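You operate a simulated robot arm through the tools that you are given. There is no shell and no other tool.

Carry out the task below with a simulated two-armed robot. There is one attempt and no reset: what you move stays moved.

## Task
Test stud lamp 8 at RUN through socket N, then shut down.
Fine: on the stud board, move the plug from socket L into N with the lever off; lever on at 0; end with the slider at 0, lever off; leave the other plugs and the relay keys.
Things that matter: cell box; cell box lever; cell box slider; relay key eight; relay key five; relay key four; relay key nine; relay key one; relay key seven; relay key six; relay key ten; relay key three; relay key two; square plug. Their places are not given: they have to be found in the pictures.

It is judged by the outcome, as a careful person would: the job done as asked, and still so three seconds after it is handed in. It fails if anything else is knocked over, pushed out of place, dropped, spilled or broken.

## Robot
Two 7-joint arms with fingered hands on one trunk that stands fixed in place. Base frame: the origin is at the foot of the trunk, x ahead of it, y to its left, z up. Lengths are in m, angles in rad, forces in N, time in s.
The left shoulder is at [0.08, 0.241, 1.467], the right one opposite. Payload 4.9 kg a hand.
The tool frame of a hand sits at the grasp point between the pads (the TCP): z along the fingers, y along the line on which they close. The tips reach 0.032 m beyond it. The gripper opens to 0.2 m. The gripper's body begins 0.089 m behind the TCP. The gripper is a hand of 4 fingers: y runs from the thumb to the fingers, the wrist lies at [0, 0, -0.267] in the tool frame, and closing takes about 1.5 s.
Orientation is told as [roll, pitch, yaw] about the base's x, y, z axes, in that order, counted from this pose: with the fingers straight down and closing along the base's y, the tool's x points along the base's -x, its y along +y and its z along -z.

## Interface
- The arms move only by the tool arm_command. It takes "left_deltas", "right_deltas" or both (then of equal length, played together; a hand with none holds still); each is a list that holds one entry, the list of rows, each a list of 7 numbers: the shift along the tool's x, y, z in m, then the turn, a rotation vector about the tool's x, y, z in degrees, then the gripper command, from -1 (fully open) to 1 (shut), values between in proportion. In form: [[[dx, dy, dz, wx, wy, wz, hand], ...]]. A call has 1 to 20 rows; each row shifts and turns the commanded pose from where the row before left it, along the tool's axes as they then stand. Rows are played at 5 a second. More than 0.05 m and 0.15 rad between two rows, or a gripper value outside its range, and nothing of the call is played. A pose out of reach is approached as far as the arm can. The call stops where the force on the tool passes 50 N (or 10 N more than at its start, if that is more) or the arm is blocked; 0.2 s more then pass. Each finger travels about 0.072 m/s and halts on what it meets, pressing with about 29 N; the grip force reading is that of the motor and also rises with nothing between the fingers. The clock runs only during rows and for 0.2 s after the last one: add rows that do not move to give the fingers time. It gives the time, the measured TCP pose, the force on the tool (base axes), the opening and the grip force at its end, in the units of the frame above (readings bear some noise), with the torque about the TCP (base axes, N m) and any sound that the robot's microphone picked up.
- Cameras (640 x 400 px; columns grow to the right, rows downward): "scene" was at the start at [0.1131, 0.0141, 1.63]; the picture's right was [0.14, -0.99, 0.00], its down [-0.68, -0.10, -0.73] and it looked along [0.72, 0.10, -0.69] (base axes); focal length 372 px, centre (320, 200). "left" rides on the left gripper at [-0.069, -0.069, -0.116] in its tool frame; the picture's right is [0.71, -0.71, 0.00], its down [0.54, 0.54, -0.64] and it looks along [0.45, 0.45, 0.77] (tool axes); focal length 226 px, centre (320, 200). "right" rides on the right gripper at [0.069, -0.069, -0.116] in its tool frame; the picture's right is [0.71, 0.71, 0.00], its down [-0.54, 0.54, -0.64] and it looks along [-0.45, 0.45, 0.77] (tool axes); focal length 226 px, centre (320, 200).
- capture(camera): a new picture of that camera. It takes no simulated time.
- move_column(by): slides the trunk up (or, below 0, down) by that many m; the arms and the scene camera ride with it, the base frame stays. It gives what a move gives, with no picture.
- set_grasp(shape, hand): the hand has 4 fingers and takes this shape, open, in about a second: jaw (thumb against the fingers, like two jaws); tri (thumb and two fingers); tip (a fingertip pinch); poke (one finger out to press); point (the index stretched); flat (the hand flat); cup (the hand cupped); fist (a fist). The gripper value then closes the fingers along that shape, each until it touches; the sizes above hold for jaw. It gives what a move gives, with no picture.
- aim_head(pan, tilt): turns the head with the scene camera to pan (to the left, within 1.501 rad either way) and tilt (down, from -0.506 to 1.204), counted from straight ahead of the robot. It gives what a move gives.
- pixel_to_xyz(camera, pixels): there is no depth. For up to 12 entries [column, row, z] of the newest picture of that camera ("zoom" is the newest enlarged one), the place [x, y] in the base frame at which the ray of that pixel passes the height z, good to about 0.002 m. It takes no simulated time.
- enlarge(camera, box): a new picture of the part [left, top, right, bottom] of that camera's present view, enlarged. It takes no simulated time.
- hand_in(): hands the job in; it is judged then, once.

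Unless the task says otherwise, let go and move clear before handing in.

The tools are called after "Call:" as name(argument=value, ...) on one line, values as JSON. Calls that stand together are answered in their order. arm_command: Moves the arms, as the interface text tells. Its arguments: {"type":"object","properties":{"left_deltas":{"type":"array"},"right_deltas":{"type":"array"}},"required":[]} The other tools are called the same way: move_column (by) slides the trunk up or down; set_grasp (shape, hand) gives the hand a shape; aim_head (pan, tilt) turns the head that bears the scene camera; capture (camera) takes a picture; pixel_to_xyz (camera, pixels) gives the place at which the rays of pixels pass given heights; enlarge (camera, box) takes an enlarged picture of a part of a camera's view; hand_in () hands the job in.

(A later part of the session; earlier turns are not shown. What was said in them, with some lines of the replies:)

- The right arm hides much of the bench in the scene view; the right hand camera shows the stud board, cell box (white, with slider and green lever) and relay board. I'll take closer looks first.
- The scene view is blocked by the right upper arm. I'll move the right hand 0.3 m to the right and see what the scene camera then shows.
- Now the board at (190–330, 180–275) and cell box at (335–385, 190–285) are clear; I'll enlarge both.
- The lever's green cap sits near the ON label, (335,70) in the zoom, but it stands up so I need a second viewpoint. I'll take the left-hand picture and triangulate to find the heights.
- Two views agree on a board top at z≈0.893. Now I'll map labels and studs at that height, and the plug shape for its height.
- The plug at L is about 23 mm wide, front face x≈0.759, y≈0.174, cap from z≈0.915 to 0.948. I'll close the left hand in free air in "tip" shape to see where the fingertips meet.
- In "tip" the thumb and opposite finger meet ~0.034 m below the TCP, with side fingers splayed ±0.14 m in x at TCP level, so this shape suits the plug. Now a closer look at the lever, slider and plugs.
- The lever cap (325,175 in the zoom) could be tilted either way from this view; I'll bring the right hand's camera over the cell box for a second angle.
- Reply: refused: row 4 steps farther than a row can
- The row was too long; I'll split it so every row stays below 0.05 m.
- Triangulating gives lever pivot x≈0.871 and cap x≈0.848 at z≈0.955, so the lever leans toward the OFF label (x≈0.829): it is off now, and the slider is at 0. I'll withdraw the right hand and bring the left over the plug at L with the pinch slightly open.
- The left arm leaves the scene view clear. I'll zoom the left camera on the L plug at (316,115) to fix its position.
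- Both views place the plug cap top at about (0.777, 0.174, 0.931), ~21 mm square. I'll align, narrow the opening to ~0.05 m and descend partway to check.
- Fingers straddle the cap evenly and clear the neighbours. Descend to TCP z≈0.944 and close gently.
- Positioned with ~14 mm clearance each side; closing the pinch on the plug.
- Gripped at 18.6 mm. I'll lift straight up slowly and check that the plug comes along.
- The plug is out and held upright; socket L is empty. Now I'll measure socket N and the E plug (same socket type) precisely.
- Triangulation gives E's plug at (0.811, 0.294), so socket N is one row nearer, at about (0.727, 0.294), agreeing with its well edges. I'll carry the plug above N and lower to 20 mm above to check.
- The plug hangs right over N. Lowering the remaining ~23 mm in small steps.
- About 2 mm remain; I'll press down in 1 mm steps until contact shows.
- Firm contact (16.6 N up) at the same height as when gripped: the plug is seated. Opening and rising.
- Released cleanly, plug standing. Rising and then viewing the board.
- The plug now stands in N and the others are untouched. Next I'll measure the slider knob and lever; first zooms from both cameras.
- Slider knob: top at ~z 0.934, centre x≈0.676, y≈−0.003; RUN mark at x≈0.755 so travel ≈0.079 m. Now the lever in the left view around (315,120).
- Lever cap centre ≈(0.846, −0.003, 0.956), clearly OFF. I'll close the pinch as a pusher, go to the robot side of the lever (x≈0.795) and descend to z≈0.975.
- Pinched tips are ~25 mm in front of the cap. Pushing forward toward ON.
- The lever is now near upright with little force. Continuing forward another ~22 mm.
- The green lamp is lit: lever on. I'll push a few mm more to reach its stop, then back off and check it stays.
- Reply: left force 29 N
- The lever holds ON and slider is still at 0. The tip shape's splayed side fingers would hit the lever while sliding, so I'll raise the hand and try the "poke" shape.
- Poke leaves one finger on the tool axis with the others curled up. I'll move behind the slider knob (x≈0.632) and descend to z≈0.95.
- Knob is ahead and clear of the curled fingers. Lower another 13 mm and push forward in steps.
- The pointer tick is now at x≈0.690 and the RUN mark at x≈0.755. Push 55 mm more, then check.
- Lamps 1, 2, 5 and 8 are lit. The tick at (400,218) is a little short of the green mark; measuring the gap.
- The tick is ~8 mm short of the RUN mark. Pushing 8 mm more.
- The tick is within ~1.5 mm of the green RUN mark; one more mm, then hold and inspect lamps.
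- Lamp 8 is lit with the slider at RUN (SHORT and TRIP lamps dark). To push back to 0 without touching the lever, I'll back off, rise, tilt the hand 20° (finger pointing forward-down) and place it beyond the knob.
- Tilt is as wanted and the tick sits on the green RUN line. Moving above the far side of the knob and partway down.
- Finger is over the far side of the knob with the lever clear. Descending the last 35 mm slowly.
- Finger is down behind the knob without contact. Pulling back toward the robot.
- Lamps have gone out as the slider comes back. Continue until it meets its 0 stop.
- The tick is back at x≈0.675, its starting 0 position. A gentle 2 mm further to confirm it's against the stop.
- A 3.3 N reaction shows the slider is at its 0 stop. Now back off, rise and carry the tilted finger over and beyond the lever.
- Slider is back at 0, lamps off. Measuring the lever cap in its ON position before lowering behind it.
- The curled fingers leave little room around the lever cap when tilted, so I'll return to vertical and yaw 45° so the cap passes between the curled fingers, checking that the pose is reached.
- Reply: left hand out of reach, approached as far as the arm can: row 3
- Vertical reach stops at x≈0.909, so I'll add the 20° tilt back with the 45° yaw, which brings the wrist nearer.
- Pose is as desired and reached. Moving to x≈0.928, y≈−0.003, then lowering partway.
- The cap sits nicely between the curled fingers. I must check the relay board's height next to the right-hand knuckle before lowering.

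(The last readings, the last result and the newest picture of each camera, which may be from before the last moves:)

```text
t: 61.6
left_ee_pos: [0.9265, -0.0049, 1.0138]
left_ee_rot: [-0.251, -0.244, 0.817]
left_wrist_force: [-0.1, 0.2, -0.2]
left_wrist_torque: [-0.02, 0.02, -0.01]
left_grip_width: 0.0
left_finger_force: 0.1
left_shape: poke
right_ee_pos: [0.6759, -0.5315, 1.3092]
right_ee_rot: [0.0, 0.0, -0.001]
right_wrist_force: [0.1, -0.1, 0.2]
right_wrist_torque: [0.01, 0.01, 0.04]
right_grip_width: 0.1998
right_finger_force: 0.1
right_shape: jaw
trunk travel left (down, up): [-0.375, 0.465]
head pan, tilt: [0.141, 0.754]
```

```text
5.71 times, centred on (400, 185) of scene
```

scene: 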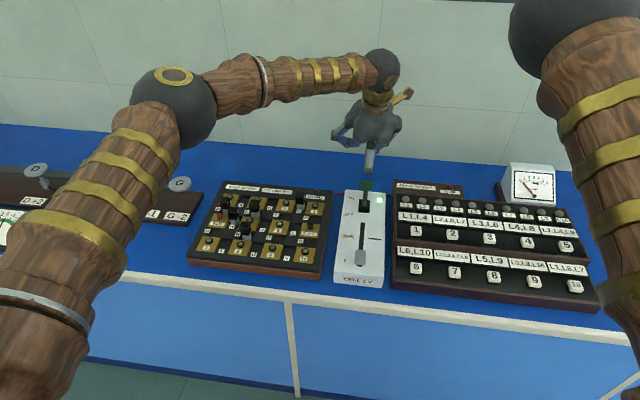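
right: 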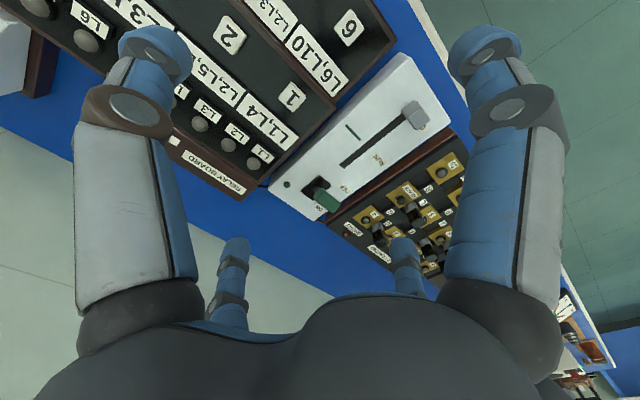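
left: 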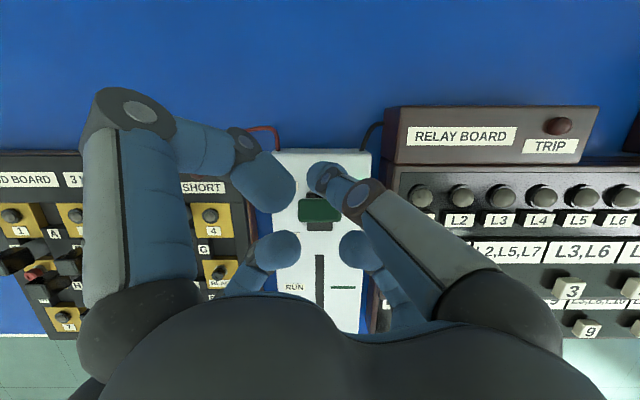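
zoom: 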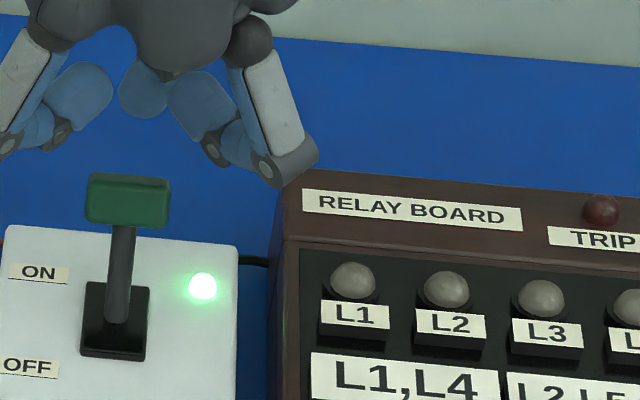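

The relay board tops out at z≈0.92, well below the knuckles (≈0.965). Lowering the last 34 mm behind the lever.

Call:
arm_command(left_deltas=[[[0.0027, 0.0027, 0.0107, 0, 0, 0, 1], [0.0027, 0.0027, 0.0107, 0, 0, 0, 1], [0.0027, 0.0027, 0.0107, 0, 0, 0, 1], [0, 0, 0, 0, 0, 0, 1]]])

Call:
enlarge(camera="left", box=[200, 100, 440, 300])

Call:
enlarge(camera="scene", box=[310, 110, 420, 230])

```text
t: 62.6
left_ee_pos: [0.9283, -0.0051, 0.9788]
left_ee_rot: [-0.253, -0.245, 0.817]
left_wrist_force: [-0.4, 0.6, 0.9]
left_wrist_torque: [0.03, 0.0, 0.03]
left_grip_width: 0.0
left_finger_force: 0.1
left_shape: poke
right_ee_pos: [0.6767, -0.5326, 1.3105]
right_ee_rot: [0.001, 0.0, 0.0]
right_wrist_force: [-0.9, 0.3, -0.1]
right_wrist_torque: [0.01, 0.0, 0.01]
right_grip_width: 0.1998
right_finger_force: 0.0
right_shape: jaw
trunk travel left (down, up): [-0.375, 0.465]
head pan, tilt: [0.141, 0.754]
```

```text
2.00 times, centred on (320, 200) of left
```

zoom: 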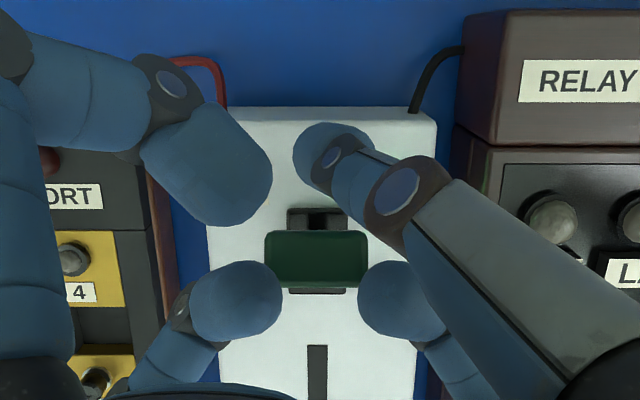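

```text
3.33 times, centred on (365, 170) of scene
```

zoom: 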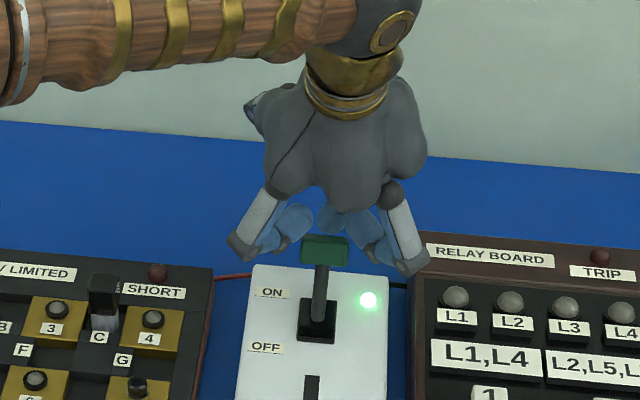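

Finger is in place behind the cap. Pulling the lever toward OFF.

Call:
arm_command(left_deltas=[[[0.004, 0.004, -0.00205, 0, 0, 0, 1], [0.004, 0.004, -0.00205, 0, 0, 0, 1], [0.004, 0.004, -0.00205, 0, 0, 0, 1], [0.004, 0.004, -0.00205, 0, 0, 0, 1], [0.004, 0.004, -0.00205, 0, 0, 0, 1], [0.004, 0.004, -0.00205, 0, 0, 0, 1], [0.004, 0.004, -0.00205, 0, 0, 0, 1], [0.004, 0.004, -0.00205, 0, 0, 0, 1], [0, 0, 0, 0, 0, 0, 1]]])

Call:
enlarge(camera="left", box=[200, 100, 440, 300])

Call:
enlarge(camera="scene", box=[310, 130, 420, 250])

```text
t: 64.6
left_ee_pos: [0.8786, -0.0059, 0.9792]
left_ee_rot: [-0.251, -0.245, 0.817]
left_wrist_force: [1.3, 1.0, 0.3]
left_wrist_torque: [0.0, -0.04, 0.02]
left_grip_width: 0.0002
left_finger_force: 0.1
left_shape: poke
right_ee_pos: [0.6773, -0.5316, 1.3096]
right_ee_rot: [-0.001, -0.001, 0.001]
right_wrist_force: [-0.6, 0.4, 0.7]
right_wrist_torque: [0.02, -0.02, -0.01]
right_grip_width: 0.1998
right_finger_force: 0.1
right_shape: jaw
trunk travel left (down, up): [-0.375, 0.465]
head pan, tilt: [0.141, 0.754]
```

```text
2.00 times, centred on (320, 200) of left
```

zoom: 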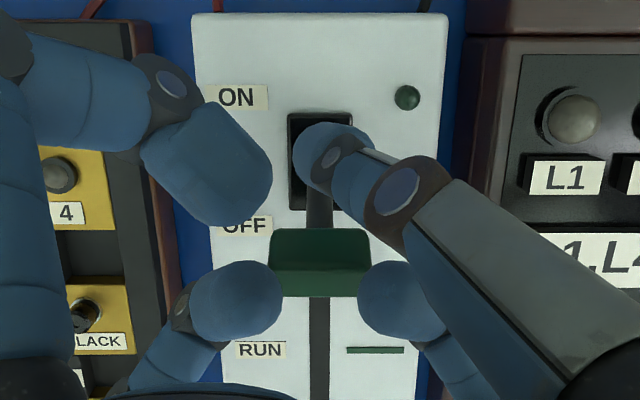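

```text
3.33 times, centred on (365, 190) of scene
```

zoom: 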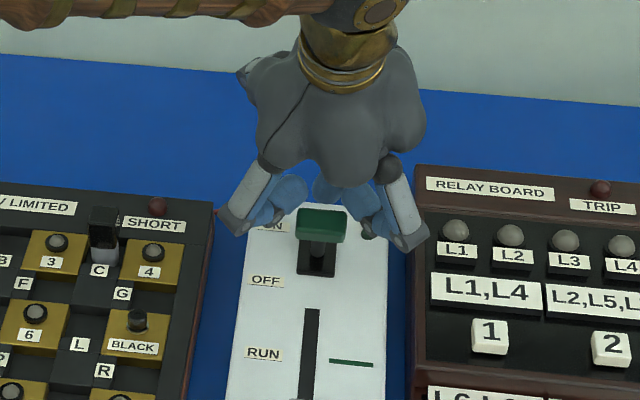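

The green lamp is off; the lever has gone over. A little further to be sure it's fully at the OFF stop.

Call:
arm_command(left_deltas=[[[0.0027, 0.0027, -0.00137, 0, 0, 0, 1], [0.0027, 0.0027, -0.00137, 0, 0, 0, 1], [0.0013, 0.0013, -0.0007, 0, 0, 0, 1], [0, 0, 0, 0, 0, 0, 1]]])

Call:
enlarge(camera="left", box=[200, 100, 440, 300])

```text
t: 65.6
left_ee_pos: [0.8684, -0.0062, 0.9796]
left_ee_rot: [-0.253, -0.244, 0.817]
left_wrist_force: [0.3, -0.1, 0.4]
left_wrist_torque: [0.0, -0.01, -0.01]
left_grip_width: 0.0001
left_finger_force: 0.2
left_shape: poke
right_ee_pos: [0.6763, -0.5316, 1.3085]
right_ee_rot: [0.001, -0.001, -0.001]
right_wrist_force: [-0.8, 0.3, 0.0]
right_wrist_torque: [0.05, 0.0, 0.04]
right_grip_width: 0.2
right_finger_force: 0.2
right_shape: jaw
trunk travel left (down, up): [-0.375, 0.465]
head pan, tilt: [0.141, 0.754]
```

```text
2.00 times, centred on (320, 200) of left
```

zoom: 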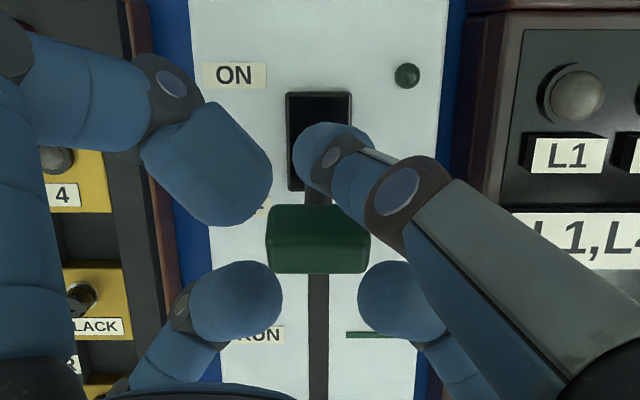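

Lever is over by itself at OFF with no load on the finger. Backing off slightly, rising, and viewing.

Call:
arm_command(left_deltas=[[[-0.0053, -0.0053, 0.0027, 0, 0, 0, 1], [-0.0073, -0.0073, -0.0282, 0, 0, 0, 1], [-0.0097, -0.0097, -0.0376, 0, 0, 0, 1], [-0.0097, -0.0097, -0.0376, 0, 0, 0, 1], [-0.0097, -0.0097, -0.0376, 0, 0, 0, 1], [0, 0, 0, 0, 0, 0, 1]]])

Call:
capture(camera="scene")

Call:
enlarge(camera="scene", box=[320, 160, 420, 290])

Call:
capture(camera="left")

```text
t: 67.0
left_ee_pos: [0.8764, -0.0081, 1.1313]
left_ee_rot: [-0.251, -0.241, 0.817]
left_wrist_force: [0.5, 0.3, -0.1]
left_wrist_torque: [0.02, 0.05, -0.01]
left_grip_width: 0.0
left_finger_force: 0.0
left_shape: poke
right_ee_pos: [0.6761, -0.532, 1.3091]
right_ee_rot: [-0.001, 0.002, 0.001]
right_wrist_force: [-0.6, 0.3, 1.2]
right_wrist_torque: [0.0, -0.01, -0.01]
right_grip_width: 0.2002
right_finger_force: 0.1
right_shape: jaw
trunk travel left (down, up): [-0.375, 0.465]
head pan, tilt: [0.141, 0.754]
```

```text
taken
```

scene: 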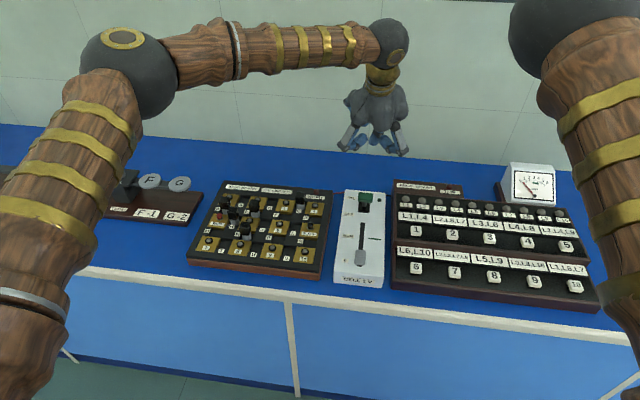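

```text
3.08 times, centred on (370, 225) of scene
```

zoom: 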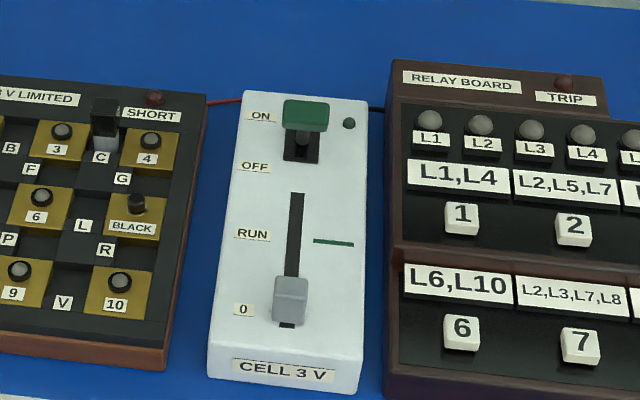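

```text
taken
```

left: 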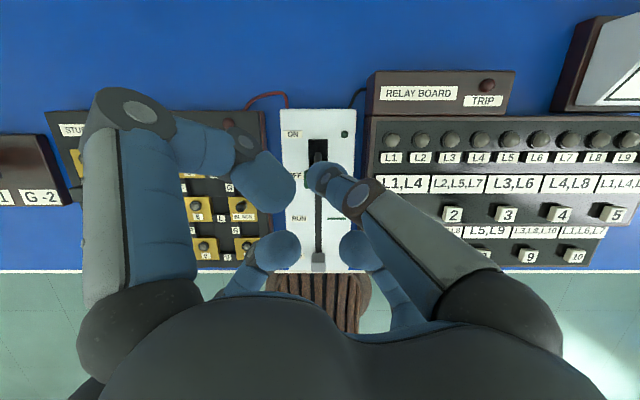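

Everything looks off; I'll compare lever, slider and plug with the same zooms as at the start.

Call:
enlarge(camera="scene", box=[335, 180, 395, 220])

Call:
enlarge(camera="scene", box=[330, 215, 390, 290])

Call:
enlarge(camera="scene", box=[180, 175, 340, 280])

Call:
enlarge(camera="scene", box=[390, 150, 600, 310])

```text
10.00 times, centred on (365, 200) of scene
```

zoom: 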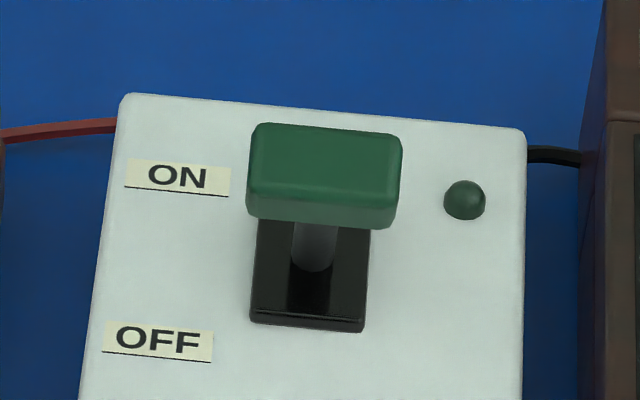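

```text
5.33 times, centred on (360, 252) of scene
```

zoom: 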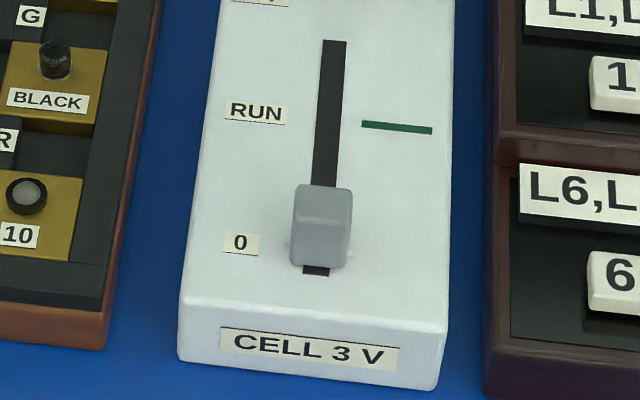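

```text
3.81 times, centred on (260, 228) of scene
```

zoom: 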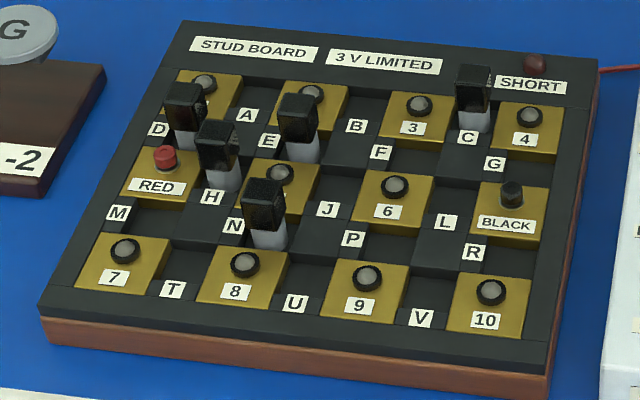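

```text
2.50 times, centred on (495, 230) of scene
```

zoom: 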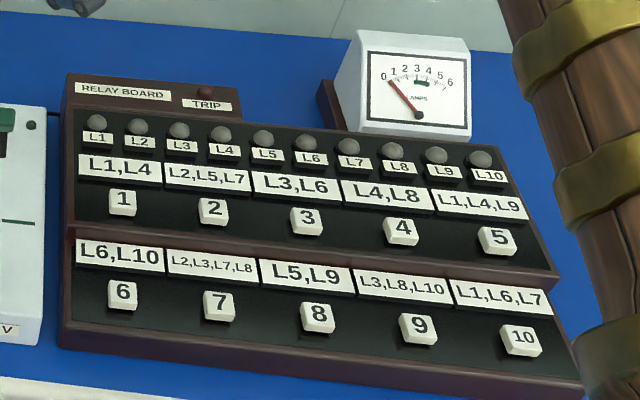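

Lever, slider, box and relay board match their starting pictures, and the moved plug stands in N with the rest untouched. Raising the hand a bit further clear, then handing in.

Call:
arm_command(left_deltas=[[[-0.0097, -0.0097, -0.0376, 0, 0, 0, 1], [-0.0097, -0.0097, -0.0376, 0, 0, 0, 1], [0.02, 0.02, -0.01, 0, 0, 0, 1], [0.02, 0.02, -0.01, 0, 0, 0, 1], [0, 0, 0, 0, 0, 0, 1]]])

Call:
hand_in()

```text
t: 68.2
left_ee_pos: [0.8167, -0.0066, 1.2077]
left_ee_rot: [-0.253, -0.244, 0.817]
left_wrist_force: [-0.1, 0.2, -0.1]
left_wrist_torque: [0.01, 0.03, 0.0]
left_grip_width: 0.0
left_finger_force: 0.1
left_shape: poke
right_ee_pos: [0.6771, -0.5327, 1.3088]
right_ee_rot: [0.0, 0.0, 0.0]
right_wrist_force: [-0.8, -0.1, 0.0]
right_wrist_torque: [0.02, 0.01, 0.01]
right_grip_width: 0.2002
right_finger_force: 0.1
right_shape: jaw
trunk travel left (down, up): [-0.375, 0.465]
head pan, tilt: [0.141, 0.754]
```

```text
The job is handed in.
```

I tested stud lamp 8 at RUN through socket N, shut everything down, and handed the job in; I haven't seen the verdict.

- **Plug:** With the lever already off and the slider at 0, I moved the plug from socket L into N. It seated firmly and stood upright after I let go.
- **Test:** I put the lever on with the slider at 0 (the green lamp lit), then pushed the slider to within about 1 mm of the RUN mark. Lamps 1, 2, 5 and 8 lit, and the SHORT and TRIP lamps stayed dark. L1–L3 on the relay board lit and its meter rose while the power was up; both went back to zero afterwards.
- **Shutdown:** I pulled the slider back to its 0 stop and put the lever off, and every lamp went out.
- **Everything else:** In the last pictures the lever, slider, cell box, relay keys and other plugs match how they looked at the start. The hand was clear before I handed in.
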